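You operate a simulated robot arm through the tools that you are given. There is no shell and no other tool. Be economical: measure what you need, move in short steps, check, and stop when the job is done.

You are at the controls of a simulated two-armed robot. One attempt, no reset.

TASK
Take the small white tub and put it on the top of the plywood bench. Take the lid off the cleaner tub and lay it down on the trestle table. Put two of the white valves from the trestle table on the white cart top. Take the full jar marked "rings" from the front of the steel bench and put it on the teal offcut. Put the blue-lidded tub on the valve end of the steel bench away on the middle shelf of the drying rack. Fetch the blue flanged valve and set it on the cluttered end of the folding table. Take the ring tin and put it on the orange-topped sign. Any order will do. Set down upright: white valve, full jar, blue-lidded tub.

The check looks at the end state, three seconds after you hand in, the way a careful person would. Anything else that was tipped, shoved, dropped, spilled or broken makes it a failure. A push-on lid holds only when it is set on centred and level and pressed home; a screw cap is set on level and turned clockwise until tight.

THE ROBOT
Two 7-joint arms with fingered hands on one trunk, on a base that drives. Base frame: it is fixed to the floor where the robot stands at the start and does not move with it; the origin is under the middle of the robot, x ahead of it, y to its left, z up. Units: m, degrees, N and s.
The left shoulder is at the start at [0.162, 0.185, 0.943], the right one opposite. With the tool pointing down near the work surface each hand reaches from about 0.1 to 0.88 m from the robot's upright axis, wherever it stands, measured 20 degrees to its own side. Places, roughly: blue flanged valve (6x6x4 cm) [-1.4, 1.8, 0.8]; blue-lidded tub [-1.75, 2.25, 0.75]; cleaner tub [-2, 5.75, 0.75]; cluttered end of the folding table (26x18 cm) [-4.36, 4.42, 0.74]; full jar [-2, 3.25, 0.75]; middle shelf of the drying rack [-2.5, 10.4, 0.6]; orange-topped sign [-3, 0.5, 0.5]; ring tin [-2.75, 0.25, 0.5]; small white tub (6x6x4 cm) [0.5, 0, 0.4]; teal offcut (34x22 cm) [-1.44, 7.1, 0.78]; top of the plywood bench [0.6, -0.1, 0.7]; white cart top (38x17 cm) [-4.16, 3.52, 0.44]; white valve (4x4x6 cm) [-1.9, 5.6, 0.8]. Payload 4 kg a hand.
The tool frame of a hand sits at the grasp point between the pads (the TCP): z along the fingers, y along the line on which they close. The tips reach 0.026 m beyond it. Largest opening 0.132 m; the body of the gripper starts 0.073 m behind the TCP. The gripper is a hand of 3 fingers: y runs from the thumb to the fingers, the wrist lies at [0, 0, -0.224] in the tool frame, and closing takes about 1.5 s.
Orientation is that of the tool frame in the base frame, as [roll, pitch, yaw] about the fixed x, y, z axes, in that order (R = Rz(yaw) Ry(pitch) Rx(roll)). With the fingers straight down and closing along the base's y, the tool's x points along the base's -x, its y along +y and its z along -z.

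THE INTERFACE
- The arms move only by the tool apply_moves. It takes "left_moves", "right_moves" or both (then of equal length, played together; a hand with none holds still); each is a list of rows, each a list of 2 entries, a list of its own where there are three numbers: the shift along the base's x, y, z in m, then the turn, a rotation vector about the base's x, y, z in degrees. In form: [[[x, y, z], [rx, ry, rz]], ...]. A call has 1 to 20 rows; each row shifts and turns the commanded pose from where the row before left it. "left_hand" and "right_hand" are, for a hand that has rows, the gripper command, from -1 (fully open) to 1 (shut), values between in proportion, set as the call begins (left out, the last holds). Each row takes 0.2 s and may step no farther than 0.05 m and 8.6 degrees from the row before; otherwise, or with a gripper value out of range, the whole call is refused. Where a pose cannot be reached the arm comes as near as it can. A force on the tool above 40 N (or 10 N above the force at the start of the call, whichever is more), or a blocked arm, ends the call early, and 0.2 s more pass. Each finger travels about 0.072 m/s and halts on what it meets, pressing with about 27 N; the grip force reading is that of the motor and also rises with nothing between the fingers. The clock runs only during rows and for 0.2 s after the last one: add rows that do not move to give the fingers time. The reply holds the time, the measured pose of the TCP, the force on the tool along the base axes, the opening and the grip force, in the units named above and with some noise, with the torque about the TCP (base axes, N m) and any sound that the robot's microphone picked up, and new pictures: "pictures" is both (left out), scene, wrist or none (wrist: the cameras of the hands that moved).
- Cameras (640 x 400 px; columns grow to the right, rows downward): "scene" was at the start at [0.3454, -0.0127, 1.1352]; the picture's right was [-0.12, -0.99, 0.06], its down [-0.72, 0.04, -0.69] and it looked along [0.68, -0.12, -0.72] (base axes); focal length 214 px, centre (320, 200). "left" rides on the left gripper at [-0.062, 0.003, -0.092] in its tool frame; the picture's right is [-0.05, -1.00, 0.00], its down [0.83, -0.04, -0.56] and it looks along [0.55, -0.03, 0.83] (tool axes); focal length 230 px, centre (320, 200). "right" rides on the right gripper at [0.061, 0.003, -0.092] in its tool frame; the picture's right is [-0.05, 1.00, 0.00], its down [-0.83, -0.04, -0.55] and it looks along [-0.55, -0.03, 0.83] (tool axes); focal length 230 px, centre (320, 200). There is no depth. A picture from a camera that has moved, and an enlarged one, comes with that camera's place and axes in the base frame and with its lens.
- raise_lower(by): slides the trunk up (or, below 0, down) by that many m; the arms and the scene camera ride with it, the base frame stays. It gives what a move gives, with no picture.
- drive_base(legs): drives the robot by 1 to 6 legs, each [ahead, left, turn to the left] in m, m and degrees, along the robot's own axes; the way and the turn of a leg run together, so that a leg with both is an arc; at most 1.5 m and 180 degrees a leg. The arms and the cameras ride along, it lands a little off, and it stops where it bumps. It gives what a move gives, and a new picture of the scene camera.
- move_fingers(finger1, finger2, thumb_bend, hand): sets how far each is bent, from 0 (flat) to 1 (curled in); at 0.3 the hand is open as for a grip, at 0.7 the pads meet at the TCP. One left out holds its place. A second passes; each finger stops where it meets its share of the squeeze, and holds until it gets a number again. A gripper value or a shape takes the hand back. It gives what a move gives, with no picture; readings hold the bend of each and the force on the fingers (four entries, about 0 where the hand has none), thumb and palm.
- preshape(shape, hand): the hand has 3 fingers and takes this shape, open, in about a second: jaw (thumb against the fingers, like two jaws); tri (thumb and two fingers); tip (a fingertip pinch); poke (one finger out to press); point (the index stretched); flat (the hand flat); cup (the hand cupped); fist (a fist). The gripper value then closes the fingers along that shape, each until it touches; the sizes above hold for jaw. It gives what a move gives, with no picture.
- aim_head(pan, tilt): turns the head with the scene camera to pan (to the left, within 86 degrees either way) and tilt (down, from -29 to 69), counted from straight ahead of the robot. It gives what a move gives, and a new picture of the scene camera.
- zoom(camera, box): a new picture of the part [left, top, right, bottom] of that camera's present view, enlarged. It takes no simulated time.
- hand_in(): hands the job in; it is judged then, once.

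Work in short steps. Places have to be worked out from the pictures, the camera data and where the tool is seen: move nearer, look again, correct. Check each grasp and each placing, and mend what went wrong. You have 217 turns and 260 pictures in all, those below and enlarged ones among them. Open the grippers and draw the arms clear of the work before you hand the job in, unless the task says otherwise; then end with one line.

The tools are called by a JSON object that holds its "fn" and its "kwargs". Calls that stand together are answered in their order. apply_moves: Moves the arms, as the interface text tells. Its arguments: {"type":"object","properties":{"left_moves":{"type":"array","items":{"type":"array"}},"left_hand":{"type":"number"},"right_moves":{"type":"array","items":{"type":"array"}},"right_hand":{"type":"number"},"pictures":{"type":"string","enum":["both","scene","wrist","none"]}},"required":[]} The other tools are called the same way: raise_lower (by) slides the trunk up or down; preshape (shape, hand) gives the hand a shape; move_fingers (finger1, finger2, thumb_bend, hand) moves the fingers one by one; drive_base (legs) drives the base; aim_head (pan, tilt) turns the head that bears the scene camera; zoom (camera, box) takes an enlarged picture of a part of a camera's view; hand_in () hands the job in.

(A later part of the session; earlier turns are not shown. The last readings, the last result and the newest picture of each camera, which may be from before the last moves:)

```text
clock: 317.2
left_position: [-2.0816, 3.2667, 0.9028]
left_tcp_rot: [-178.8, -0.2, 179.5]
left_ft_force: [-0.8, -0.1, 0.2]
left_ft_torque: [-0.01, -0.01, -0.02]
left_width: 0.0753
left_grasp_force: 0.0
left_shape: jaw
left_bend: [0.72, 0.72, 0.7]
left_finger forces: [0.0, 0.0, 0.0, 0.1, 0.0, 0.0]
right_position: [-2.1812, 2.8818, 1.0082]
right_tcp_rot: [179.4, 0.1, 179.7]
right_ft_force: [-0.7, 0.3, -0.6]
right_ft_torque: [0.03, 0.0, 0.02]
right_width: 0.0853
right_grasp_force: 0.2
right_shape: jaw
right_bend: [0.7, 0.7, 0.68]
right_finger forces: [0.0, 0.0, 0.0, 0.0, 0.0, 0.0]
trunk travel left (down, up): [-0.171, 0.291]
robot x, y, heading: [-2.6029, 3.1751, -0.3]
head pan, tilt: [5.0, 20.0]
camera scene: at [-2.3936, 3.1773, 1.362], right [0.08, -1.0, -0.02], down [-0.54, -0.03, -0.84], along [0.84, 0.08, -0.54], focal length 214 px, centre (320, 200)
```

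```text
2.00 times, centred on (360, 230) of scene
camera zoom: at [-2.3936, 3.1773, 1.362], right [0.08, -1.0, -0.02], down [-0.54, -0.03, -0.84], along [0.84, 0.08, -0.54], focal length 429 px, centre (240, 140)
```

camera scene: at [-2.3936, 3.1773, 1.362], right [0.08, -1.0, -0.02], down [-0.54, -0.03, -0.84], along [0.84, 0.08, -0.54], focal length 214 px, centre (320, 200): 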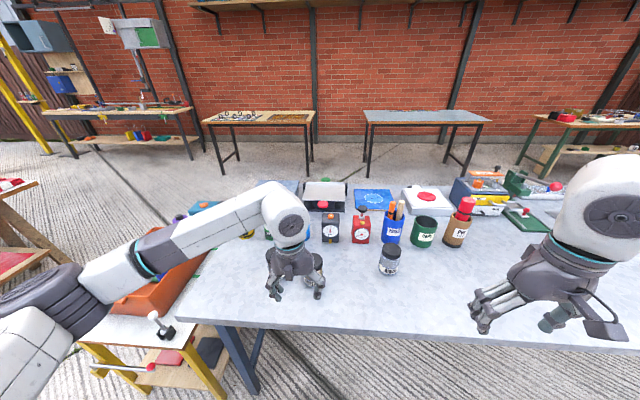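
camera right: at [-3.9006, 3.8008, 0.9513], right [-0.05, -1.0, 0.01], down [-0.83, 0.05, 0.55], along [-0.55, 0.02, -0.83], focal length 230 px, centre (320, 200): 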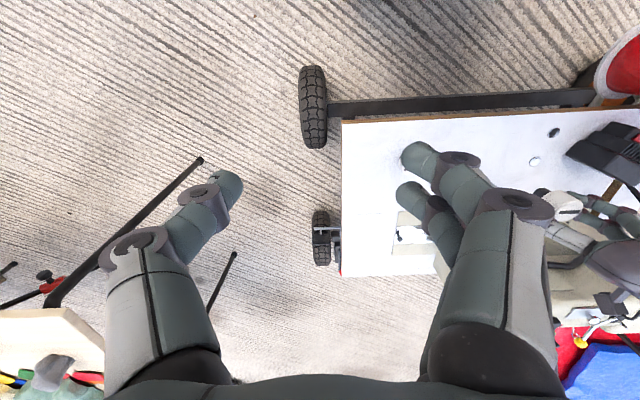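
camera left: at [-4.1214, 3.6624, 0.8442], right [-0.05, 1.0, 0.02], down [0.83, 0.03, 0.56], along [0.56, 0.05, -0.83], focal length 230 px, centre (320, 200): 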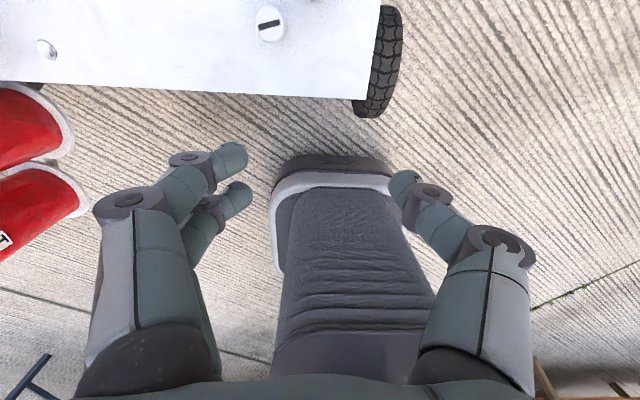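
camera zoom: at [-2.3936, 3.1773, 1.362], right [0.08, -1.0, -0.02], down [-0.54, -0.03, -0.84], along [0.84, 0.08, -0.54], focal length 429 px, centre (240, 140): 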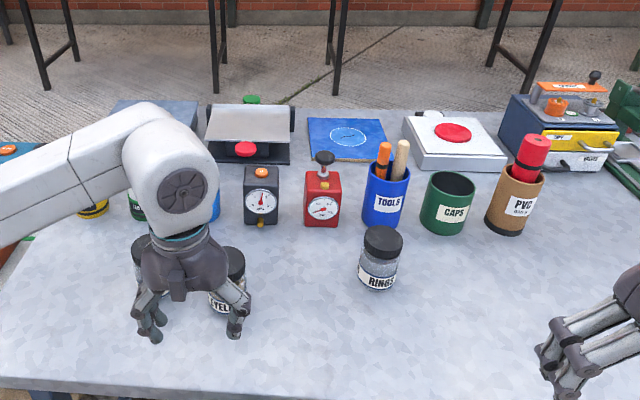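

The left hand hovers right over two other jars; I raise it straight up and out of the way, then look at the three jars.

{"fn": "apply_moves", "kwargs": {"left_moves": [[[0, 0, 0.045], [0, 0, 0]], [[0, 0, 0.045], [0, 0, 0]], [[-0.02, 0.03, 0.03], [0, 0, 0]], [[-0.02, 0.045, 0], [0, 0, 0]], [[-0.02, 0.045, 0], [0, 0, 0]], [[-0.01, 0.045, 0], [0, 0, 0]]], "pictures": "none"}}

{"fn": "zoom", "kwargs": {"camera": "scene", "box": [240, 220, 430, 320]}}

```text
clock: 318.6
left_position: [-2.1524, 3.4338, 1.0228]
left_tcp_rot: [-178.7, -0.2, 179.5]
left_ft_force: [-0.1, 0.1, -0.4]
left_ft_torque: [0.0, 0.0, 0.01]
left_width: 0.0753
left_grasp_force: 0.0
left_shape: jaw
left_bend: [0.72, 0.72, 0.7]
left_finger forces: [0.1, 0.0, 0.1, 0.0, 0.1, 0.1]
right_position: [-2.1815, 2.8833, 1.0095]
right_tcp_rot: [179.7, 0.0, 179.6]
right_ft_force: [-0.6, 0.1, 0.4]
right_ft_torque: [0.0, -0.02, 0.01]
right_width: 0.0857
right_grasp_force: 0.1
right_shape: jaw
right_bend: [0.7, 0.7, 0.68]
right_finger forces: [0.1, 0.0, 0.1, 0.1, 0.1, 0.0]
trunk travel left (down, up): [-0.171, 0.291]
robot x, y, heading: [-2.599, 3.1761, -0.2]
head pan, tilt: [5.0, 20.0]
```

```text
3.37 times, centred on (335, 270) of scene
camera zoom: at [-2.395, 3.1792, 1.3623], right [0.08, -1.0, -0.02], down [-0.53, -0.03, -0.84], along [0.84, 0.08, -0.53], focal length 722 px, centre (270, -36)
```

zoom: 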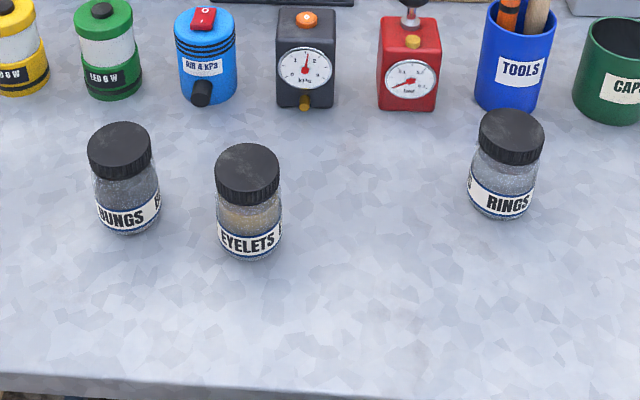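

Only one jar is marked RINGS, at about [-1.90, 2.996]. I bring the right hand above it.

{"fn": "apply_moves", "kwargs": {"right_moves": [[[0.04, 0.016, 0.01], [0, 0, 0]], [[0.04, 0.016, 0], [0, 0, 0]], [[0.04, 0.016, 0], [0, 0, 0]], [[0.04, 0.016, 0], [0, 0, 0]], [[0.04, 0.016, 0], [0, 0, 0]], [[0.04, 0.016, -0.02], [0, 0, 0]], [[0.04, 0.016, -0.02], [0, 0, 0]], [[0, 0, -0.02], [0, 0, 0]], [[0, 0, 0], [0, 0, 0]]], "right_hand": -0.75, "pictures": "wrist"}}

```text
clock: 320.6
left_position: [-2.1517, 3.4329, 1.0217]
left_tcp_rot: [-178.8, -0.1, 179.6]
left_ft_force: [-0.7, 0.9, -0.9]
left_ft_torque: [0.02, 0.01, 0.02]
left_width: 0.0753
left_grasp_force: 0.1
left_shape: jaw
left_bend: [0.72, 0.72, 0.7]
left_finger forces: [0.0, 0.1, 0.0, 0.0, 0.1, 0.1]
right_position: [-1.9016, 2.9951, 0.9578]
right_tcp_rot: [179.5, 0.0, 179.7]
right_ft_force: [-0.8, -0.7, -0.3]
right_ft_torque: [-0.02, -0.04, 0.0]
right_width: 0.1153
right_grasp_force: 0.1
right_shape: jaw
right_bend: [0.51, 0.51, 0.47]
right_finger forces: [0.0, 0.0, 0.1, 0.1, 0.1, 0.1]
trunk travel left (down, up): [-0.171, 0.291]
robot x, y, heading: [-2.6011, 3.1693, -0.2]
head pan, tilt: [5.0, 20.0]
camera right: at [-1.9617, 2.9983, 1.0509], right [0.06, 1.0, 0.01], down [0.83, -0.05, 0.55], along [0.55, -0.02, -0.83], focal length 230 px, centre (320, 200)
```

right: 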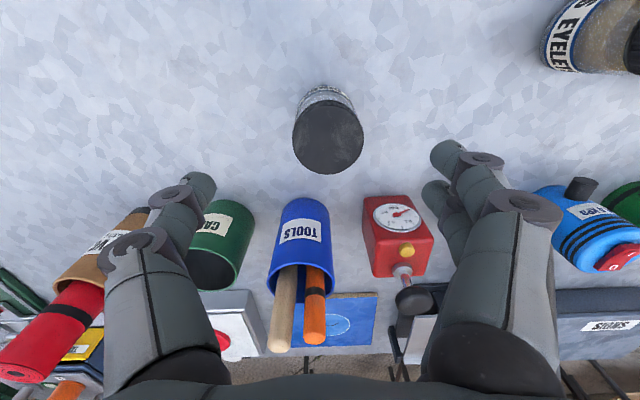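

Jar centre [-1.893, 3.003], lid top ≈0.85. I descend to TCP z≈0.815 on the body.

{"fn": "apply_moves", "kwargs": {"right_moves": [[[0.008, 0.007, -0.03], [0, 0, 0]], [[0, 0, -0.04], [0, 0, 0]], [[0, 0, -0.04], [0, 0, 0]], [[0, 0, -0.03], [0, 0, 0]], [[0, 0, 0], [0, 0, 0]]], "pictures": "wrist"}}

```text
clock: 321.8
left_position: [-2.1519, 3.4326, 1.0235]
left_tcp_rot: [-178.6, -0.1, 179.6]
left_ft_force: [0.6, -0.5, -0.2]
left_ft_torque: [0.03, 0.0, -0.01]
left_width: 0.0755
left_grasp_force: 0.0
left_shape: jaw
left_bend: [0.72, 0.72, 0.7]
left_finger forces: [0.0, 0.1, 0.0, 0.1, 0.1, 0.1]
right_position: [-1.8933, 3.0005, 0.8188]
right_tcp_rot: [179.4, 0.1, 179.7]
right_ft_force: [0.2, -0.8, 0.9]
right_ft_torque: [-0.03, 0.0, -0.01]
right_width: 0.1153
right_grasp_force: 0.1
right_shape: jaw
right_bend: [0.51, 0.51, 0.47]
right_finger forces: [0.0, 0.0, 0.0, 0.0, 0.1, 0.0]
trunk travel left (down, up): [-0.171, 0.291]
robot x, y, heading: [-2.601, 3.1713, -0.6]
head pan, tilt: [5.0, 20.0]
camera right: at [-1.9535, 3.0041, 0.9114], right [0.06, 1.0, 0.01], down [0.83, -0.05, 0.55], along [0.55, -0.02, -0.83], focal length 230 px, centre (320, 200)
```

right: 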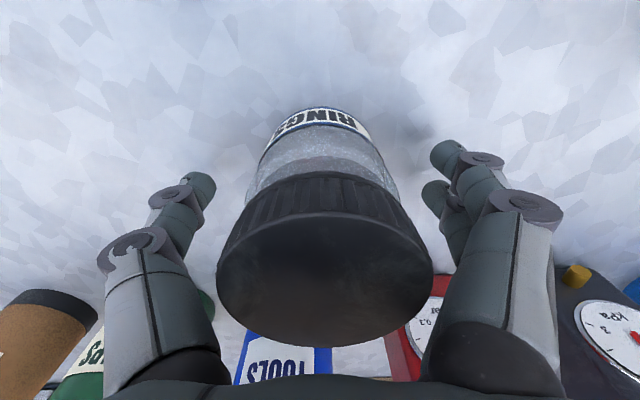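

Nicely centred around the glass body. I close.

{"fn": "apply_moves", "kwargs": {"right_moves": [[[0, 0, -0.003], [0, 0, 0]], [[0, 0, 0], [0, 0, 0]], [[0, 0, 0], [0, 0, 0]], [[0, 0, 0], [0, 0, 0]], [[0, 0, 0], [0, 0, 0]], [[0, 0, 0], [0, 0, 0]], [[0, 0, 0], [0, 0, 0]]], "right_hand": 0.6, "pictures": "none"}}

```text
clock: 323.4
left_position: [-2.1521, 3.4326, 1.0224]
left_tcp_rot: [-178.7, -0.2, 179.5]
left_ft_force: [-0.6, 0.6, 0.6]
left_ft_torque: [-0.01, 0.03, -0.04]
left_width: 0.0754
left_grasp_force: 0.0
left_shape: jaw
left_bend: [0.72, 0.72, 0.7]
left_finger forces: [0.0, 0.1, 0.1, 0.0, 0.0, 0.0]
right_position: [-1.8928, 3.0012, 0.8153]
right_tcp_rot: [179.5, 0.0, 179.7]
right_ft_force: [-0.6, 0.9, 1.3]
right_ft_torque: [-0.02, -0.07, -0.02]
right_width: 0.0502
right_grasp_force: 27.3
right_shape: jaw
right_bend: [0.74, 0.73, 0.7]
right_finger forces: [13.4, 12.3, 0.0, 0.1, 25.4, 0.0]
trunk travel left (down, up): [-0.171, 0.291]
robot x, y, heading: [-2.5993, 3.1704, -0.5]
head pan, tilt: [5.0, 20.0]
```

Gripped. I lift the jar and retract.

{"fn": "apply_moves", "kwargs": {"right_moves": [[[0, 0, 0.03], [0, 0, 0]], [[0, 0, 0.045], [0, 0, 0]], [[0, 0, 0.045], [0, 0, 0]], [[-0.02, 0, 0.045], [0, 0, 0]], [[-0.04, -0.02, 0.02], [0, 0, 0]], [[-0.04, -0.02, 0.02], [0, 0, 0]], [[-0.04, -0.02, 0], [0, 0, 0]], [[-0.04, -0.02, 0], [0, 0, 0]], [[-0.04, -0.02, 0], [0, 0, 0]], [[-0.04, -0.02, 0], [0, 0, 0]], [[0, 0, 0], [0, 0, 0]]], "pictures": "wrist"}}

{"fn": "drive_base", "kwargs": {"legs": [[0, -1.05, 0]]}}

```text
clock: 325.8
left_position: [-2.1512, 3.4324, 1.0225]
left_tcp_rot: [-178.6, -0.2, 179.6]
left_ft_force: [-0.6, 0.4, -0.1]
left_ft_torque: [-0.01, 0.02, 0.0]
left_width: 0.0753
left_grasp_force: 0.0
left_shape: jaw
left_bend: [0.72, 0.72, 0.7]
left_finger forces: [0.1, 0.0, 0.0, 0.1, 0.0, 0.0]
right_position: [-2.152, 2.8833, 1.0208]
right_tcp_rot: [179.6, -0.1, 179.8]
right_ft_force: [0.7, 0.2, -2.3]
right_ft_torque: [-0.01, -0.02, 0.0]
right_width: 0.0499
right_grasp_force: 27.8
right_shape: jaw
right_bend: [0.74, 0.73, 0.7]
right_finger forces: [13.2, 12.5, 0.0, 0.0, 25.5, 0.0]
trunk travel left (down, up): [-0.171, 0.291]
robot x, y, heading: [-2.6032, 3.17, -0.4]
head pan, tilt: [5.0, 20.0]
camera right: at [-2.2132, 2.885, 1.1126], right [0.06, 1.0, 0.01], down [0.83, -0.05, 0.55], along [0.55, -0.02, -0.83], focal length 230 px, centre (320, 200)
```

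right: 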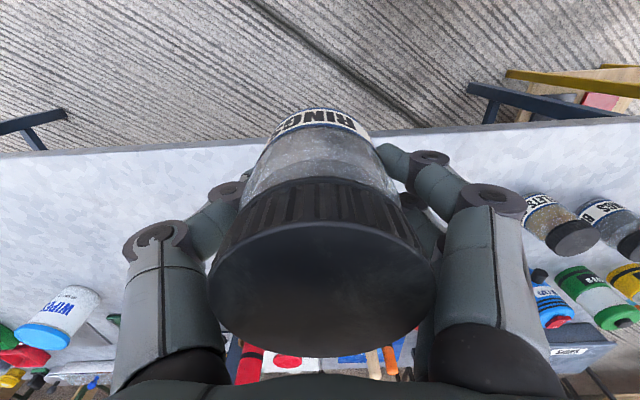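

```text
clock: 331.2
left_position: [-2.159, 2.3855, 1.0227]
left_tcp_rot: [-178.8, -0.2, 179.7]
left_ft_force: [-0.4, -0.5, -0.1]
left_ft_torque: [0.01, 0.03, -0.01]
left_width: 0.0756
left_grasp_force: 0.1
left_shape: jaw
left_bend: [0.72, 0.72, 0.7]
left_finger forces: [0.1, 0.0, 0.0, 0.0, 0.0, 0.0]
right_position: [-2.1574, 1.8351, 1.0199]
right_tcp_rot: [179.3, -0.1, 179.8]
right_ft_force: [0.4, -1.1, -2.3]
right_ft_torque: [0.04, 0.0, 0.0]
right_width: 0.0501
right_grasp_force: 27.3
right_shape: jaw
right_bend: [0.74, 0.73, 0.7]
right_finger forces: [13.2, 12.3, 0.0, 0.1, 25.5, 0.0]
trunk travel left (down, up): [-0.171, 0.291]
robot x, y, heading: [-2.6074, 2.126, -0.1]
head pan, tilt: [5.0, 20.0]
camera scene: at [-2.3992, 2.1304, 1.362], right [0.08, -1.0, -0.02], down [-0.53, -0.03, -0.84], along [0.84, 0.08, -0.54], focal length 214 px, centre (320, 200)
```

scene: 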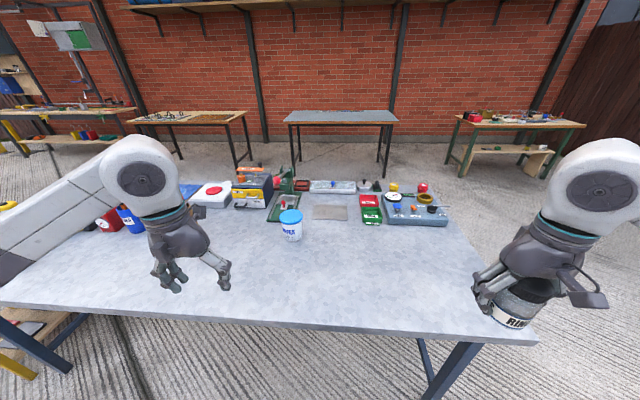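

The blue-lidded tub ("WIPES") is at about [-1.765, 2.305]. I drive 0.12 m nearer and bring the left hand over it, fully open.

{"fn": "drive_base", "kwargs": {"legs": [[0.12, 0, 0]]}}

{"fn": "apply_moves", "kwargs": {"left_moves": [[[0.035, -0.01, 0], [0, 0, 0]], [[0.045, -0.012, 0], [0, 0, 0]], [[0.045, -0.012, 0], [0, 0, 0]], [[0.045, -0.012, 0], [0, 0, 0]], [[0.045, -0.012, 0], [0, 0, 0]], [[0.045, -0.012, 0], [0, 0, 0]], [[0, 0, 0], [0, 0, 0]]], "left_hand": -1, "pictures": "wrist"}}

```text
clock: 332.5
left_position: [-2.0392, 2.387, 1.0226]
left_tcp_rot: [-178.7, -0.2, 179.8]
left_ft_force: [-0.2, -0.2, 0.8]
left_ft_torque: [0.0, 0.04, -0.02]
left_width: 0.0752
left_grasp_force: 0.1
left_shape: jaw
left_bend: [0.72, 0.72, 0.7]
left_finger forces: [0.0, 0.0, 0.1, 0.0, 0.1, 0.1]
right_position: [-2.0368, 1.8344, 1.0199]
right_tcp_rot: [179.6, -0.1, 179.9]
right_ft_force: [0.3, 0.8, -1.3]
right_ft_torque: [0.02, 0.0, -0.01]
right_width: 0.0498
right_grasp_force: 26.7
right_shape: jaw
right_bend: [0.74, 0.73, 0.7]
right_finger forces: [13.2, 12.4, 0.1, 0.0, 25.7, 0.0]
trunk travel left (down, up): [-0.171, 0.291]
robot x, y, heading: [-2.4874, 2.1223, -0.1]
head pan, tilt: [5.0, 20.0]
camera scene: at [-2.2785, 2.1306, 1.3621], right [0.08, -1.0, -0.02], down [-0.53, -0.03, -0.84], along [0.84, 0.08, -0.54], focal length 214 px, centre (320, 200)
```

scene: 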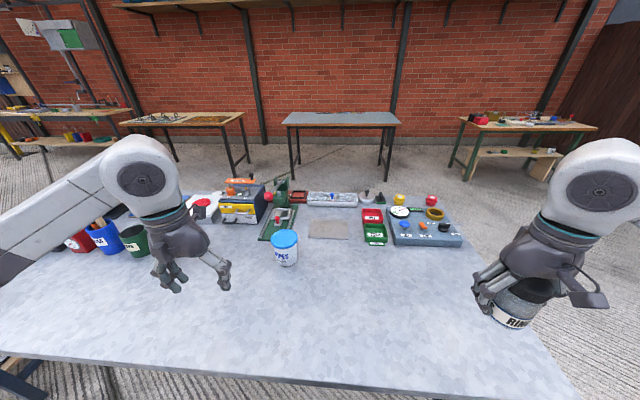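

```text
clock: 334.1
left_position: [-1.7784, 2.3178, 1.0225]
left_tcp_rot: [-178.7, 0.0, 179.8]
left_ft_force: [-0.8, 0.1, -0.2]
left_ft_torque: [0.01, -0.02, 0.01]
left_width: 0.1319
left_grasp_force: 0.1
left_shape: jaw
left_bend: [0.3, 0.3, 0.3]
left_finger forces: [0.0, 0.0, 0.1, 0.0, 0.0, 0.0]
right_position: [-2.0375, 1.8363, 1.0194]
right_tcp_rot: [179.6, 0.0, 179.9]
right_ft_force: [0.5, -0.7, -2.7]
right_ft_torque: [0.01, -0.02, -0.02]
right_width: 0.0501
right_grasp_force: 27.6
right_shape: jaw
right_bend: [0.74, 0.73, 0.7]
right_finger forces: [13.2, 12.3, 0.1, 0.0, 25.4, 0.0]
trunk travel left (down, up): [-0.171, 0.291]
robot x, y, heading: [-2.4869, 2.121, -0.2]
head pan, tilt: [5.0, 20.0]
camera left: at [-1.7166, 2.322, 1.113], right [0.05, -1.0, 0.02], down [-0.83, -0.03, 0.56], along [-0.56, -0.05, -0.83], focal length 230 px, centre (320, 200)
```

left: 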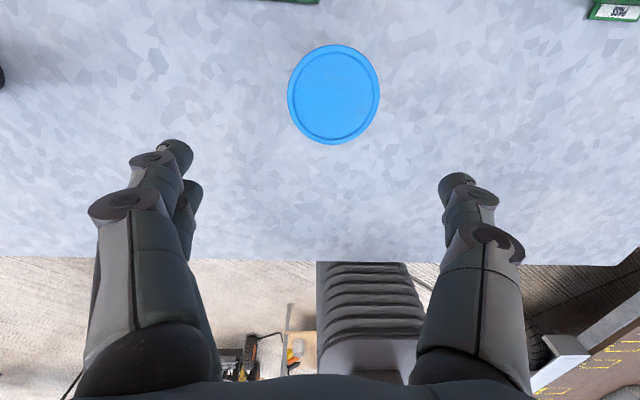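

Lid centre ≈[-1.757, 2.300], top ≈0.87. I move over and go down to z≈0.91 for a check.

{"fn": "apply_moves", "kwargs": {"left_moves": [[[0.02, -0.018, -0.03], [0, 0, 0]], [[0, 0, -0.045], [0, 0, 0]], [[0, 0, -0.037], [0, 0, 0]], [[0, 0, 0], [0, 0, 0]]], "pictures": "wrist"}}

```text
clock: 335.1
left_position: [-1.7587, 2.299, 0.9109]
left_tcp_rot: [-178.7, -0.2, 179.8]
left_ft_force: [0.1, 0.1, 0.9]
left_ft_torque: [0.03, 0.04, 0.0]
left_width: 0.1321
left_grasp_force: 0.0
left_shape: jaw
left_bend: [0.3, 0.3, 0.3]
left_finger forces: [0.1, 0.1, 0.1, 0.0, 0.1, 0.0]
right_position: [-2.0377, 1.8347, 1.0209]
right_tcp_rot: [179.5, 0.0, 180.0]
right_ft_force: [0.1, -0.1, -2.7]
right_ft_torque: [-0.03, -0.01, 0.01]
right_width: 0.0499
right_grasp_force: 27.8
right_shape: jaw
right_bend: [0.74, 0.73, 0.7]
right_finger forces: [13.2, 12.3, 0.0, 0.0, 25.6, 0.0]
trunk travel left (down, up): [-0.171, 0.291]
robot x, y, heading: [-2.4858, 2.1247, -0.2]
head pan, tilt: [5.0, 20.0]
camera left: at [-1.6966, 2.3034, 1.0013], right [0.05, -1.0, 0.02], down [-0.83, -0.03, 0.56], along [-0.56, -0.05, -0.83], focal length 230 px, centre (320, 200)
```

left: 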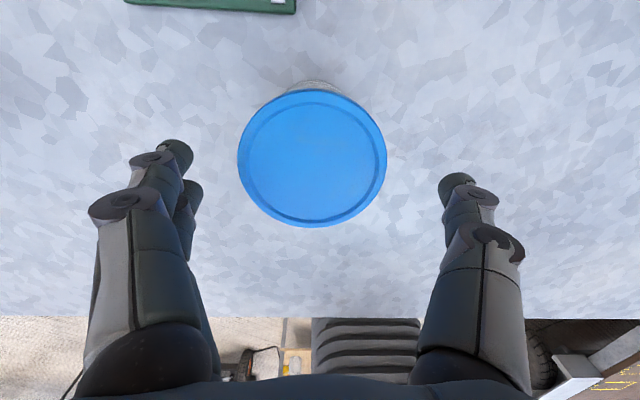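

Lid centre [-1.7515, 2.302, 0.875], diameter 0.087. I descend to z≈0.822 around the body.

{"fn": "apply_moves", "kwargs": {"left_moves": [[[0.007, 0.003, -0.02], [0, 0, 0]], [[0, 0, -0.035], [0, 0, 0]], [[0, 0, -0.033], [0, 0, 0]], [[0, 0, 0], [0, 0, 0]]], "pictures": "none"}}

{"fn": "apply_moves", "kwargs": {"left_moves": [[[0, 0, 0], [0, 0, 0]], [[0, 0, 0], [0, 0, 0]], [[0, 0, 0], [0, 0, 0]], [[0, 0, 0], [0, 0, 0]], [[0, 0, 0], [0, 0, 0]], [[0, 0, 0], [0, 0, 0]]], "left_hand": 0.3, "pictures": "wrist"}}

```text
clock: 336.1
left_position: [-1.7466, 2.2997, 0.8354]
left_tcp_rot: [-178.2, 0.8, 179.8]
left_ft_force: [-5.5, 0.8, 26.1]
left_ft_torque: [0.26, -0.09, 0.04]
left_width: 0.1313
left_grasp_force: 0.2
left_shape: jaw
left_bend: [0.3, 0.3, 0.3]
left_finger forces: [0.4, 15.8, 0.0, 0.0, 12.1, 0.1]
right_position: [-2.0384, 1.836, 1.0213]
right_tcp_rot: [179.5, 0.1, -180.0]
right_ft_force: [0.2, -0.2, -3.5]
right_ft_torque: [-0.03, 0.02, -0.02]
right_width: 0.05
right_grasp_force: 27.0
right_shape: jaw
right_bend: [0.74, 0.73, 0.7]
right_finger forces: [13.2, 12.4, 0.0, 0.0, 25.4, 0.1]
trunk travel left (down, up): [-0.171, 0.291]
robot x, y, heading: [-2.4872, 2.124, 0.0]
head pan, tilt: [5.0, 20.0]
stopped in row 4 (left hand): the force on the tool passed its limit at 43 N (the readings are from after the stop); the commanded pose is now the measured one
```

```text
clock: 337.5
left_position: [-1.7481, 2.3008, 0.8359]
left_tcp_rot: [-178.4, 1.0, 180.0]
left_ft_force: [4.8, 6.7, 37.3]
left_ft_torque: [0.46, 0.28, 0.04]
left_width: 0.0778
left_grasp_force: 27.1
left_shape: jaw
left_bend: [0.73, 0.73, 0.72]
left_finger forces: [20.3, 30.4, 0.0, 0.1, 40.0, 0.1]
right_position: [-2.0405, 1.8354, 1.0216]
right_tcp_rot: [179.4, 0.3, 179.9]
right_ft_force: [0.1, -0.2, -2.7]
right_ft_torque: [0.01, -0.02, 0.0]
right_width: 0.0503
right_grasp_force: 27.3
right_shape: jaw
right_bend: [0.74, 0.73, 0.7]
right_finger forces: [13.2, 12.3, 0.0, 0.1, 25.5, 0.1]
trunk travel left (down, up): [-0.171, 0.291]
robot x, y, heading: [-2.4847, 2.1239, 0.1]
head pan, tilt: [5.0, 20.0]
camera left: at [-1.6879, 2.3067, 0.9275], right [0.05, -1.0, 0.03], down [-0.84, -0.03, 0.54], along [-0.54, -0.05, -0.84], focal length 230 px, centre (320, 200)
```

left: 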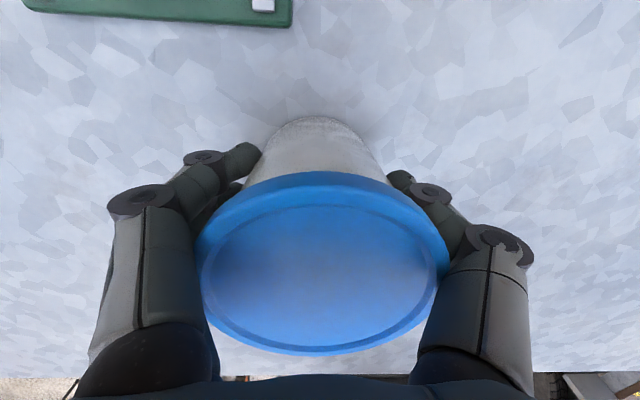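

The grip is on the body (0.078) under the lid; there is still ~37 N of downward press on the bench. I ease up a little.

{"fn": "apply_moves", "kwargs": {"left_moves": [[[0, 0, 0.003], [0, 0, 0]], [[0, 0, 0.003], [0, 0, 0]], [[0, 0, 0], [0, 0, 0]]], "pictures": "none"}}

```text
clock: 338.3
left_position: [-1.749, 2.3011, 0.8362]
left_tcp_rot: [-178.4, 0.5, 179.9]
left_ft_force: [5.2, 4.5, 18.4]
left_ft_torque: [0.41, -0.05, -0.08]
left_width: 0.0771
left_grasp_force: 27.0
left_shape: jaw
left_bend: [0.72, 0.73, 0.72]
left_finger forces: [19.6, 24.1, 0.1, 0.1, 34.7, 0.0]
right_position: [-2.0388, 1.8348, 1.0202]
right_tcp_rot: [179.5, 0.0, 179.9]
right_ft_force: [-0.1, -0.2, -2.8]
right_ft_torque: [0.0, 0.02, -0.01]
right_width: 0.0501
right_grasp_force: 27.1
right_shape: jaw
right_bend: [0.74, 0.73, 0.7]
right_finger forces: [13.3, 12.3, 0.1, 0.0, 25.6, 0.0]
trunk travel left (down, up): [-0.171, 0.291]
robot x, y, heading: [-2.4883, 2.1235, -0.6]
head pan, tilt: [5.0, 20.0]
```

I lift 4 cm gently and look at the lid.

{"fn": "apply_moves", "kwargs": {"left_moves": [[[0, 0, 0.008], [0, 0, 0]], [[0, 0, 0.01], [0, 0, 0]], [[0, 0, 0.02], [0, 0, 0]], [[0, 0, 0], [0, 0, 0]]], "pictures": "wrist"}}

```text
clock: 339.3
left_position: [-1.7459, 2.3014, 0.8724]
left_tcp_rot: [-178.5, 0.3, 180.0]
left_ft_force: [0.5, 0.2, -2.4]
left_ft_torque: [0.0, -0.03, 0.02]
left_width: 0.0758
left_grasp_force: 26.7
left_shape: jaw
left_bend: [0.72, 0.72, 0.71]
left_finger forces: [16.9, 17.2, 0.1, 0.1, 33.5, 0.0]
right_position: [-2.0359, 1.8349, 1.0199]
right_tcp_rot: [179.5, -0.1, 179.9]
right_ft_force: [-0.5, 0.3, -1.8]
right_ft_torque: [-0.01, 0.0, 0.02]
right_width: 0.0499
right_grasp_force: 26.8
right_shape: jaw
right_bend: [0.74, 0.73, 0.7]
right_finger forces: [13.2, 12.2, 0.1, 0.0, 25.4, 0.1]
trunk travel left (down, up): [-0.171, 0.291]
robot x, y, heading: [-2.485, 2.1229, -0.2]
head pan, tilt: [5.0, 20.0]
camera left: at [-1.6863, 2.3063, 0.9639], right [0.05, -1.0, 0.03], down [-0.83, -0.03, 0.55], along [-0.55, -0.05, -0.83], focal length 230 px, centre (320, 200)
```

left: 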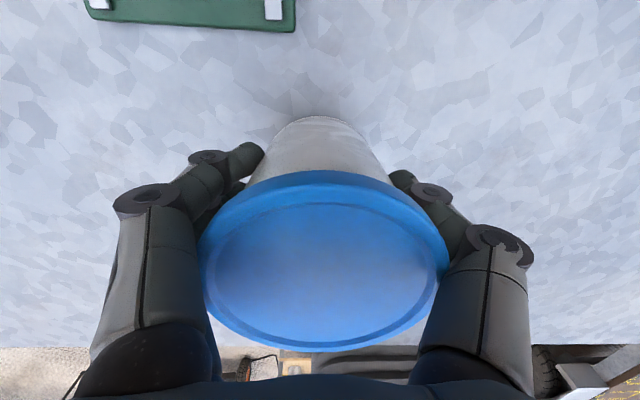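

The tub is held with its lid on. I raise and retract it.

{"fn": "apply_moves", "kwargs": {"left_moves": [[[0, 0, 0.045], [0, 0, 0]], [[0, 0, 0.045], [0, 0, 0]], [[0, 0, 0.045], [0, 0, 0]], [[-0.035, 0.01, 0.02], [0, 0, 0]], [[-0.045, 0.015, 0], [0, 0, 0]], [[-0.045, 0.015, 0], [0, 0, 0]], [[-0.045, 0.015, 0], [0, 0, 0]], [[-0.045, 0.015, 0], [0, 0, 0]], [[-0.045, 0.015, 0], [0, 0, 0]], [[-0.04, 0.015, 0], [0, 0, 0]], [[0, 0, 0], [0, 0, 0]]], "pictures": "none"}}

```text
clock: 341.7
left_position: [-2.0472, 2.4021, 1.0281]
left_tcp_rot: [-178.4, 0.4, 179.8]
left_ft_force: [-0.6, -0.3, -3.4]
left_ft_torque: [-0.01, 0.01, -0.02]
left_width: 0.0755
left_grasp_force: 26.9
left_shape: jaw
left_bend: [0.72, 0.72, 0.71]
left_finger forces: [16.8, 16.6, 0.0, 0.1, 32.8, 0.0]
right_position: [-2.0355, 1.835, 1.0202]
right_tcp_rot: [179.5, -0.1, 179.9]
right_ft_force: [-0.2, -0.5, -2.9]
right_ft_torque: [0.02, 0.0, 0.02]
right_width: 0.0494
right_grasp_force: 26.7
right_shape: jaw
right_bend: [0.74, 0.73, 0.7]
right_finger forces: [13.0, 12.3, 0.0, 0.1, 25.5, 0.0]
trunk travel left (down, up): [-0.171, 0.291]
robot x, y, heading: [-2.4882, 2.123, -0.4]
head pan, tilt: [5.0, 20.0]
```

Both hands loaded. I drive north along x≈-2.8 to beyond the trestle table's north end.

{"fn": "drive_base", "kwargs": {"legs": [[-0.3, 0, 0], [0, 0, 90], [1.45, 0, 0], [1.45, 0, 0], [1.45, 0, 0], [1.35, 0, 0]]}}

{"fn": "aim_head", "kwargs": {"pan": 0, "tilt": 8}}

```text
clock: 374.3
left_position: [-3.1143, 8.2347, 1.028]
left_tcp_rot: [-178.4, 0.5, -88.6]
left_ft_force: [-0.8, -0.4, -3.5]
left_ft_torque: [0.01, -0.01, 0.03]
left_width: 0.0758
left_grasp_force: 26.9
left_shape: jaw
left_bend: [0.72, 0.72, 0.71]
left_finger forces: [16.4, 15.6, 0.0, 0.1, 32.0, 0.0]
right_position: [-2.5459, 8.259, 1.0211]
right_tcp_rot: [179.4, -0.1, -88.6]
right_ft_force: [-0.2, -0.7, -1.9]
right_ft_torque: [0.03, 0.02, 0.04]
right_width: 0.0498
right_grasp_force: 27.4
right_shape: jaw
right_bend: [0.74, 0.73, 0.7]
right_finger forces: [12.7, 12.7, 0.1, 0.1, 25.2, 0.1]
trunk travel left (down, up): [-0.171, 0.291]
robot x, y, heading: [-2.8226, 7.8009, 91.4]
head pan, tilt: [5.0, 20.0]
camera scene: at [-2.8352, 8.0091, 1.362], right [0.99, 0.11, -0.02], down [0.04, -0.53, -0.84], along [-0.1, 0.84, -0.54], focal length 214 px, centre (320, 200)
```

scene: 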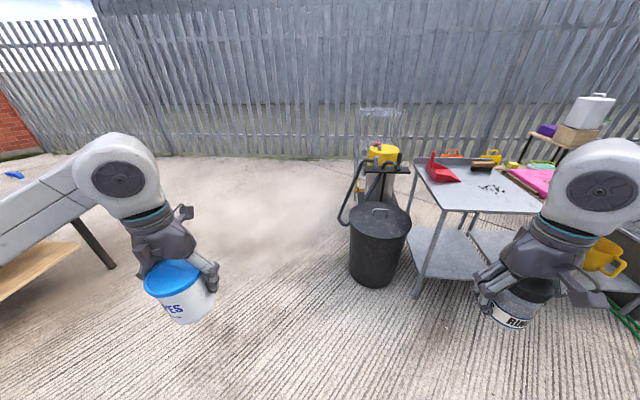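

```text
clock: 375.0
left_position: [-3.1123, 8.2346, 1.0281]
left_tcp_rot: [-178.4, 0.4, -88.7]
left_ft_force: [0.0, -0.4, -2.8]
left_ft_torque: [0.01, 0.0, 0.03]
left_width: 0.076
left_grasp_force: 26.5
left_shape: jaw
left_bend: [0.72, 0.72, 0.71]
left_finger forces: [16.6, 15.5, 0.0, 0.0, 32.1, 0.1]
right_position: [-2.5459, 8.2583, 1.0216]
right_tcp_rot: [179.4, 0.0, -88.6]
right_ft_force: [0.1, 0.6, -2.7]
right_ft_torque: [0.03, -0.02, -0.01]
right_width: 0.0498
right_grasp_force: 26.9
right_shape: jaw
right_bend: [0.74, 0.73, 0.7]
right_finger forces: [12.7, 12.6, 0.0, 0.0, 25.2, 0.0]
trunk travel left (down, up): [-0.171, 0.291]
robot x, y, heading: [-2.8225, 7.8043, 91.2]
head pan, tilt: [0.0, 8.0]
camera scene: at [-2.8272, 8.0131, 1.381], right [1.0, 0.02, 0.0], down [0.01, -0.35, -0.94], along [-0.02, 0.94, -0.35], focal length 214 px, centre (320, 200)
```

scene: 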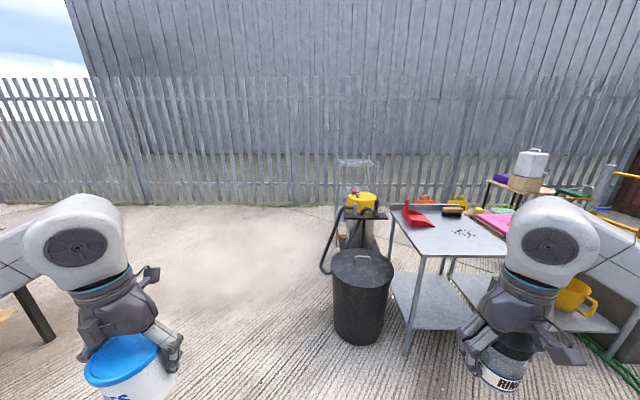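

The rack seems to be ahead behind the bin. First the jar: I turn around via the west and shuffle east along the trestle's north end.

{"fn": "drive_base", "kwargs": {"legs": [[0.1, 0, 0], [0, 0, 178.8], [0, 1.38, 0]]}}

{"fn": "aim_head", "kwargs": {"pan": 0, "tilt": 25}}

```text
clock: 389.9
left_position: [-1.1729, 7.4659, 1.0268]
left_tcp_rot: [-178.3, 0.5, 90.1]
left_ft_force: [-0.1, 0.4, -3.4]
left_ft_torque: [0.0, 0.01, 0.0]
left_width: 0.0756
left_grasp_force: 27.3
left_shape: jaw
left_bend: [0.72, 0.72, 0.71]
left_finger forces: [16.3, 14.3, 0.0, 0.0, 30.4, 0.0]
right_position: [-1.7391, 7.4537, 1.0195]
right_tcp_rot: [179.5, -0.2, 90.1]
right_ft_force: [-0.4, -0.7, -3.3]
right_ft_torque: [0.03, 0.0, 0.0]
right_width: 0.0495
right_grasp_force: 26.8
right_shape: jaw
right_bend: [0.74, 0.73, 0.7]
right_finger forces: [12.2, 12.6, 0.1, 0.1, 25.0, 0.1]
trunk travel left (down, up): [-0.171, 0.291]
robot x, y, heading: [-1.4514, 7.9045, -89.8]
head pan, tilt: [0.0, 8.0]
camera scene: at [-1.4508, 7.6923, 1.3811], right [-1.0, 0.0, 0.0], down [0.0, 0.35, -0.94], along [0.0, -0.94, -0.35], focal length 214 px, centre (320, 200)
```

scene: 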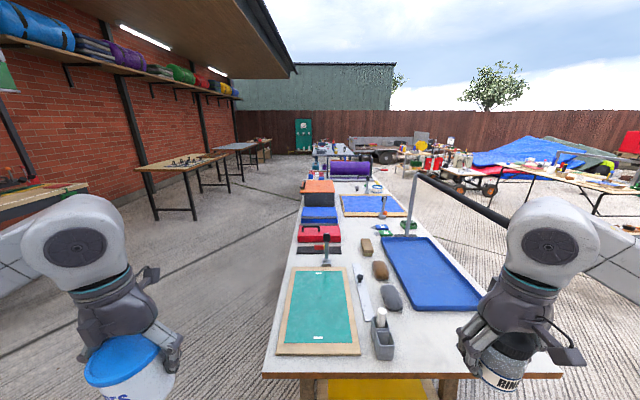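

```text
clock: 390.7
left_position: [-1.1744, 7.4644, 1.0269]
left_tcp_rot: [-178.4, 0.5, 90.1]
left_ft_force: [-0.1, -0.1, -3.2]
left_ft_torque: [-0.01, -0.02, -0.02]
left_width: 0.0755
left_grasp_force: 27.1
left_shape: jaw
left_bend: [0.72, 0.72, 0.71]
left_finger forces: [16.2, 14.3, 0.0, 0.0, 30.4, 0.0]
right_position: [-1.7393, 7.454, 1.02]
right_tcp_rot: [179.5, -0.1, 90.0]
right_ft_force: [0.9, 0.3, -2.7]
right_ft_torque: [-0.03, 0.03, -0.01]
right_width: 0.0494
right_grasp_force: 26.8
right_shape: jaw
right_bend: [0.74, 0.73, 0.7]
right_finger forces: [12.2, 12.7, 0.0, 0.0, 24.9, 0.1]
trunk travel left (down, up): [-0.171, 0.291]
robot x, y, heading: [-1.4559, 7.902, -89.9]
head pan, tilt: [0.0, 25.0]
camera scene: at [-1.4511, 7.6986, 1.3543], right [-1.0, 0.0, 0.0], down [0.0, 0.61, -0.79], along [0.0, -0.79, -0.61], focal length 214 px, centre (320, 200)
```

scene: 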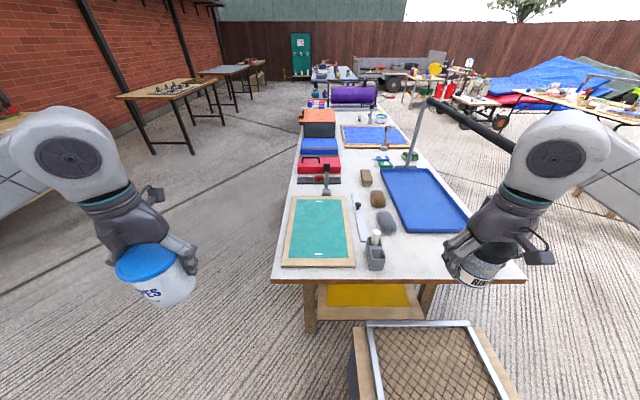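

The teal board's centre is near [-1.45, 7.12]. I carry the jar over [-1.45, 7.155] and lower to z≈0.87.

{"fn": "apply_moves", "kwargs": {"right_moves": [[[0.032, -0.033, 0], [0, 0, 0]], [[0.032, -0.033, 0], [0, 0, 0]], [[0.032, -0.033, 0], [0, 0, 0]], [[0.032, -0.033, 0], [0, 0, 0]], [[0.032, -0.033, 0], [0, 0, 0]], [[0.032, -0.033, 0], [0, 0, 0]], [[0.032, -0.033, 0], [0, 0, 0]], [[0.032, -0.033, -0.01], [0, 0, 0]], [[0.032, -0.033, -0.02], [0, 0, 0]], [[0, 0, -0.04], [0, 0, 0]], [[0, 0, -0.04], [0, 0, 0]], [[0, 0, -0.03], [0, 0, 0]], [[0, 0, 0], [0, 0, 0]]]}}

```text
refused: row 9 steps farther than a row can; nothing moved
```

{"fn": "apply_moves", "kwargs": {"right_moves": [[[0.032, -0.033, 0], [0, 0, 0]], [[0.032, -0.033, 0], [0, 0, 0]], [[0.032, -0.033, 0], [0, 0, 0]], [[0.032, -0.033, 0], [0, 0, 0]], [[0.032, -0.033, 0], [0, 0, 0]], [[0.032, -0.033, 0], [0, 0, 0]], [[0.032, -0.033, 0], [0, 0, 0]], [[0.032, -0.033, 0], [0, 0, 0]], [[0.032, -0.033, 0], [0, 0, 0]], [[0, 0, -0.045], [0, 0, 0]], [[0, 0, -0.045], [0, 0, 0]], [[0, 0, -0.04], [0, 0, 0]], [[0, 0, -0.02], [0, 0, 0]], [[0, 0, 0], [0, 0, 0]]]}}

```text
clock: 393.7
left_position: [-1.1723, 7.4657, 1.0285]
left_tcp_rot: [-178.4, 0.5, 90.1]
left_ft_force: [-0.6, 0.0, -2.9]
left_ft_torque: [-0.09, 0.01, 0.0]
left_width: 0.0755
left_grasp_force: 26.8
left_shape: jaw
left_bend: [0.72, 0.72, 0.71]
left_finger forces: [16.2, 13.9, 0.0, 0.0, 30.1, 0.1]
right_position: [-1.458, 7.1645, 0.8698]
right_tcp_rot: [179.5, 0.0, 90.0]
right_ft_force: [0.2, 0.5, -1.5]
right_ft_torque: [-0.02, -0.03, 0.0]
right_width: 0.0494
right_grasp_force: 27.4
right_shape: jaw
right_bend: [0.74, 0.73, 0.7]
right_finger forces: [13.2, 13.2, 0.0, 0.0, 26.5, 0.0]
right hand out of reach, approached as far as the arm can: row 9
trunk travel left (down, up): [-0.171, 0.291]
robot x, y, heading: [-1.4516, 7.9026, -89.9]
head pan, tilt: [0.0, 25.0]
camera scene: at [-1.4504, 7.6989, 1.3543], right [-1.0, 0.0, 0.0], down [0.0, 0.61, -0.79], along [0.0, -0.79, -0.61], focal length 214 px, centre (320, 200)
camera right: at [-1.4559, 7.2261, 0.9623], right [1.0, -0.05, 0.01], down [-0.05, -0.83, 0.55], along [-0.02, -0.55, -0.83], focal length 230 px, centre (320, 200)
```

scene: 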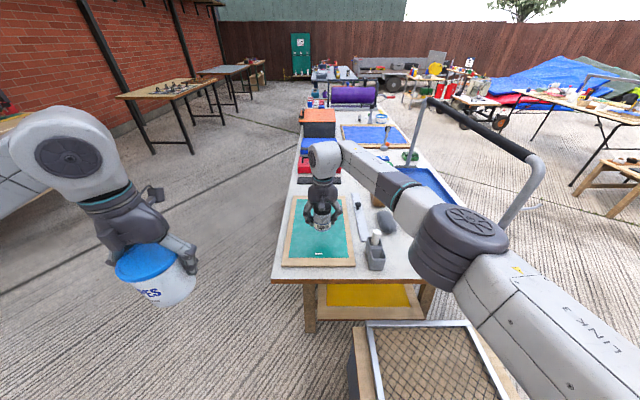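
right: 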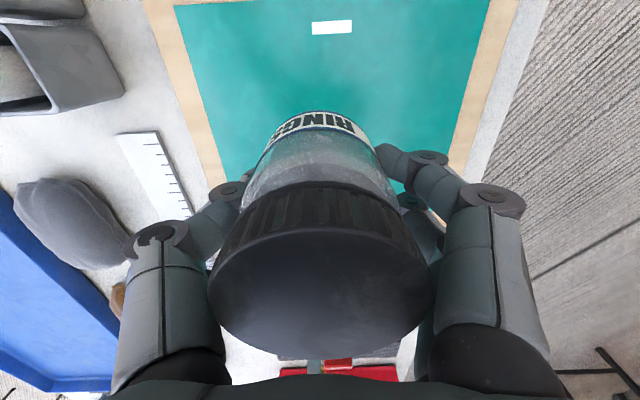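

Jar is above the teal surface, clear of the labels. I lower to contact.

{"fn": "apply_moves", "kwargs": {"right_moves": [[[0, 0, -0.025], [0, 0, 0]], [[0, 0, -0.01], [0, 0, 0]], [[0, 0, -0.006], [0, 0, 0]], [[0, 0, -0.004], [0, 0, 0]], [[0, 0, -0.003], [0, 0, 0]], [[0, 0, 0], [0, 0, 0]]], "pictures": "none"}}

```text
clock: 395.1
left_position: [-1.1723, 7.4659, 1.0274]
left_tcp_rot: [-178.3, 0.4, 90.2]
left_ft_force: [0.0, 0.1, -3.1]
left_ft_torque: [-0.03, 0.0, -0.02]
left_width: 0.0752
left_grasp_force: 27.6
left_shape: jaw
left_bend: [0.72, 0.72, 0.71]
left_finger forces: [16.3, 14.0, 0.0, 0.1, 30.1, 0.1]
right_position: [-1.4591, 7.1649, 0.8222]
right_tcp_rot: [179.5, -0.2, 90.1]
right_ft_force: [0.1, 0.2, -2.6]
right_ft_torque: [0.0, 0.0, -0.02]
right_width: 0.0495
right_grasp_force: 27.1
right_shape: jaw
right_bend: [0.74, 0.73, 0.7]
right_finger forces: [13.3, 13.4, 0.1, 0.1, 26.4, 0.1]
trunk travel left (down, up): [-0.171, 0.291]
robot x, y, heading: [-1.4535, 7.9037, -89.9]
head pan, tilt: [0.0, 25.0]
```

{"fn": "apply_moves", "kwargs": {"right_moves": [[[0, 0, -0.004], [0, 0, 0]], [[0, 0, -0.003], [0, 0, 0]], [[0, 0, -0.003], [0, 0, 0]], [[0, 0, -0.003], [0, 0, 0]], [[0, 0, 0], [0, 0, 0]]], "pictures": "none"}}

```text
clock: 396.3
left_position: [-1.1736, 7.4655, 1.0291]
left_tcp_rot: [-178.4, 0.5, 90.1]
left_ft_force: [-0.4, 0.5, -2.4]
left_ft_torque: [-0.03, 0.01, 0.0]
left_width: 0.0753
left_grasp_force: 26.7
left_shape: jaw
left_bend: [0.72, 0.72, 0.71]
left_finger forces: [16.2, 14.0, 0.0, 0.0, 30.1, 0.0]
right_position: [-1.4578, 7.165, 0.8106]
right_tcp_rot: [179.5, -0.1, 90.1]
right_ft_force: [-0.2, -0.3, -2.6]
right_ft_torque: [-0.02, 0.0, -0.02]
right_width: 0.0492
right_grasp_force: 27.3
right_shape: jaw
right_bend: [0.74, 0.73, 0.7]
right_finger forces: [13.2, 13.4, 0.0, 0.0, 26.5, 0.0]
trunk travel left (down, up): [-0.171, 0.291]
robot x, y, heading: [-1.4505, 7.906, -90.1]
head pan, tilt: [0.0, 25.0]
```

{"fn": "apply_moves", "kwargs": {"right_moves": [[[0, 0, -0.004], [0, 0, 0]], [[0, 0, -0.003], [0, 0, 0]], [[0, 0, -0.003], [0, 0, 0]], [[0, 0, -0.003], [0, 0, 0]], [[0, 0, 0], [0, 0, 0]]], "pictures": "none"}}

```text
clock: 397.3
left_position: [-1.1727, 7.4684, 1.0294]
left_tcp_rot: [-178.4, 0.5, 89.9]
left_ft_force: [0.4, -0.9, -3.8]
left_ft_torque: [-0.05, -0.03, 0.01]
left_width: 0.075
left_grasp_force: 27.2
left_shape: jaw
left_bend: [0.72, 0.72, 0.71]
left_finger forces: [16.2, 14.0, 0.1, 0.0, 30.2, 0.1]
right_position: [-1.4583, 7.1641, 0.8063]
right_tcp_rot: [179.2, 0.6, 90.0]
right_ft_force: [-2.3, 6.3, 24.0]
right_ft_torque: [0.13, 0.21, -0.05]
right_width: 0.0505
right_grasp_force: 27.0
right_shape: jaw
right_bend: [0.74, 0.74, 0.71]
right_finger forces: [17.0, 13.8, 0.0, 0.0, 33.7, 0.0]
trunk travel left (down, up): [-0.171, 0.291]
robot x, y, heading: [-1.4496, 7.9028, -89.9]
head pan, tilt: [0.0, 25.0]
stopped in row 4 (right hand): the force on the tool passed its limit at 42 N (the readings are from after the stop); the commanded pose is now the measured one
```

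Firm contact. I open and rise straight up, then retract.

{"fn": "apply_moves", "kwargs": {"right_moves": [[[0, 0, 0.001], [0, 0, 0]], [[0, 0, 0], [0, 0, 0]], [[0, 0, 0], [0, 0, 0]], [[0, 0, 0], [0, 0, 0]], [[0, 0, 0], [0, 0, 0]], [[0, 0, 0.03], [0, 0, 0]], [[0, 0, 0.045], [0, 0, 0]], [[0, 0, 0.045], [0, 0, 0]], [[0, 0, 0.045], [0, 0, 0]], [[0, 0, 0.045], [0, 0, 0]], [[-0.03, 0.033, 0], [0, 0, 0]], [[-0.03, 0.033, 0], [0, 0, 0]], [[-0.03, 0.033, 0], [0, 0, 0]], [[-0.03, 0.033, 0], [0, 0, 0]], [[-0.03, 0.033, 0], [0, 0, 0]], [[-0.03, 0.033, 0], [0, 0, 0]], [[-0.03, 0.033, 0], [0, 0, 0]], [[-0.03, 0.033, 0], [0, 0, 0]]], "right_hand": -0.5, "pictures": "scene"}}

{"fn": "zoom", "kwargs": {"camera": "scene", "box": [240, 170, 400, 270]}}

```text
clock: 401.1
left_position: [-1.1733, 7.4672, 1.0288]
left_tcp_rot: [-178.5, 0.5, 90.1]
left_ft_force: [-0.5, 0.3, -2.7]
left_ft_torque: [-0.05, 0.0, 0.01]
left_width: 0.0751
left_grasp_force: 26.8
left_shape: jaw
left_bend: [0.72, 0.72, 0.71]
left_finger forces: [16.1, 13.6, 0.0, 0.0, 29.6, 0.0]
right_position: [-1.7, 7.4263, 1.0143]
right_tcp_rot: [179.3, 0.4, 90.0]
right_ft_force: [0.0, 0.7, -0.4]
right_ft_torque: [-0.02, 0.0, 0.01]
right_width: 0.0988
right_grasp_force: 0.1
right_shape: jaw
right_bend: [0.64, 0.64, 0.6]
right_finger forces: [0.1, 0.0, 0.0, 0.1, 0.0, 0.0]
trunk travel left (down, up): [-0.171, 0.291]
robot x, y, heading: [-1.4529, 7.9007, -89.7]
head pan, tilt: [0.0, 25.0]
camera scene: at [-1.4521, 7.7002, 1.3546], right [-1.0, 0.0, 0.0], down [0.0, 0.61, -0.8], along [0.0, -0.8, -0.61], focal length 214 px, centre (320, 200)
```

scene: 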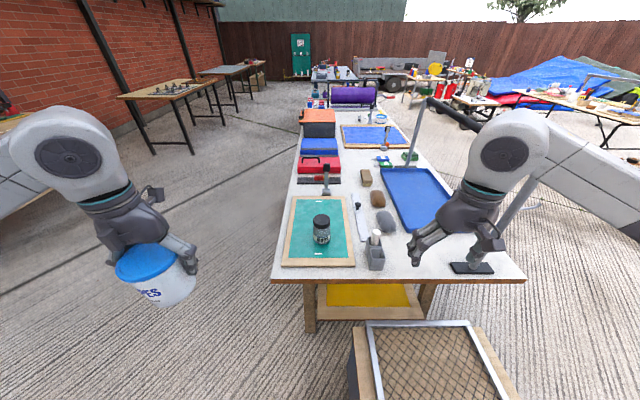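

```text
4.00 times, centred on (320, 220) of scene
camera zoom: at [-1.4521, 7.7002, 1.3546], right [-1.0, 0.0, 0.0], down [0.0, 0.61, -0.8], along [0.0, -0.8, -0.61], focal length 858 px, centre (320, 120)
```

zoom: 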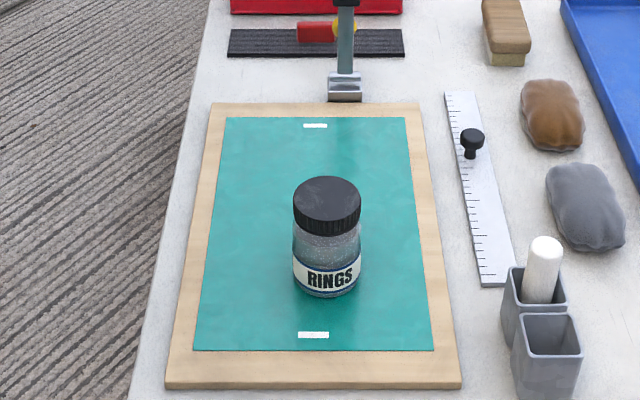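

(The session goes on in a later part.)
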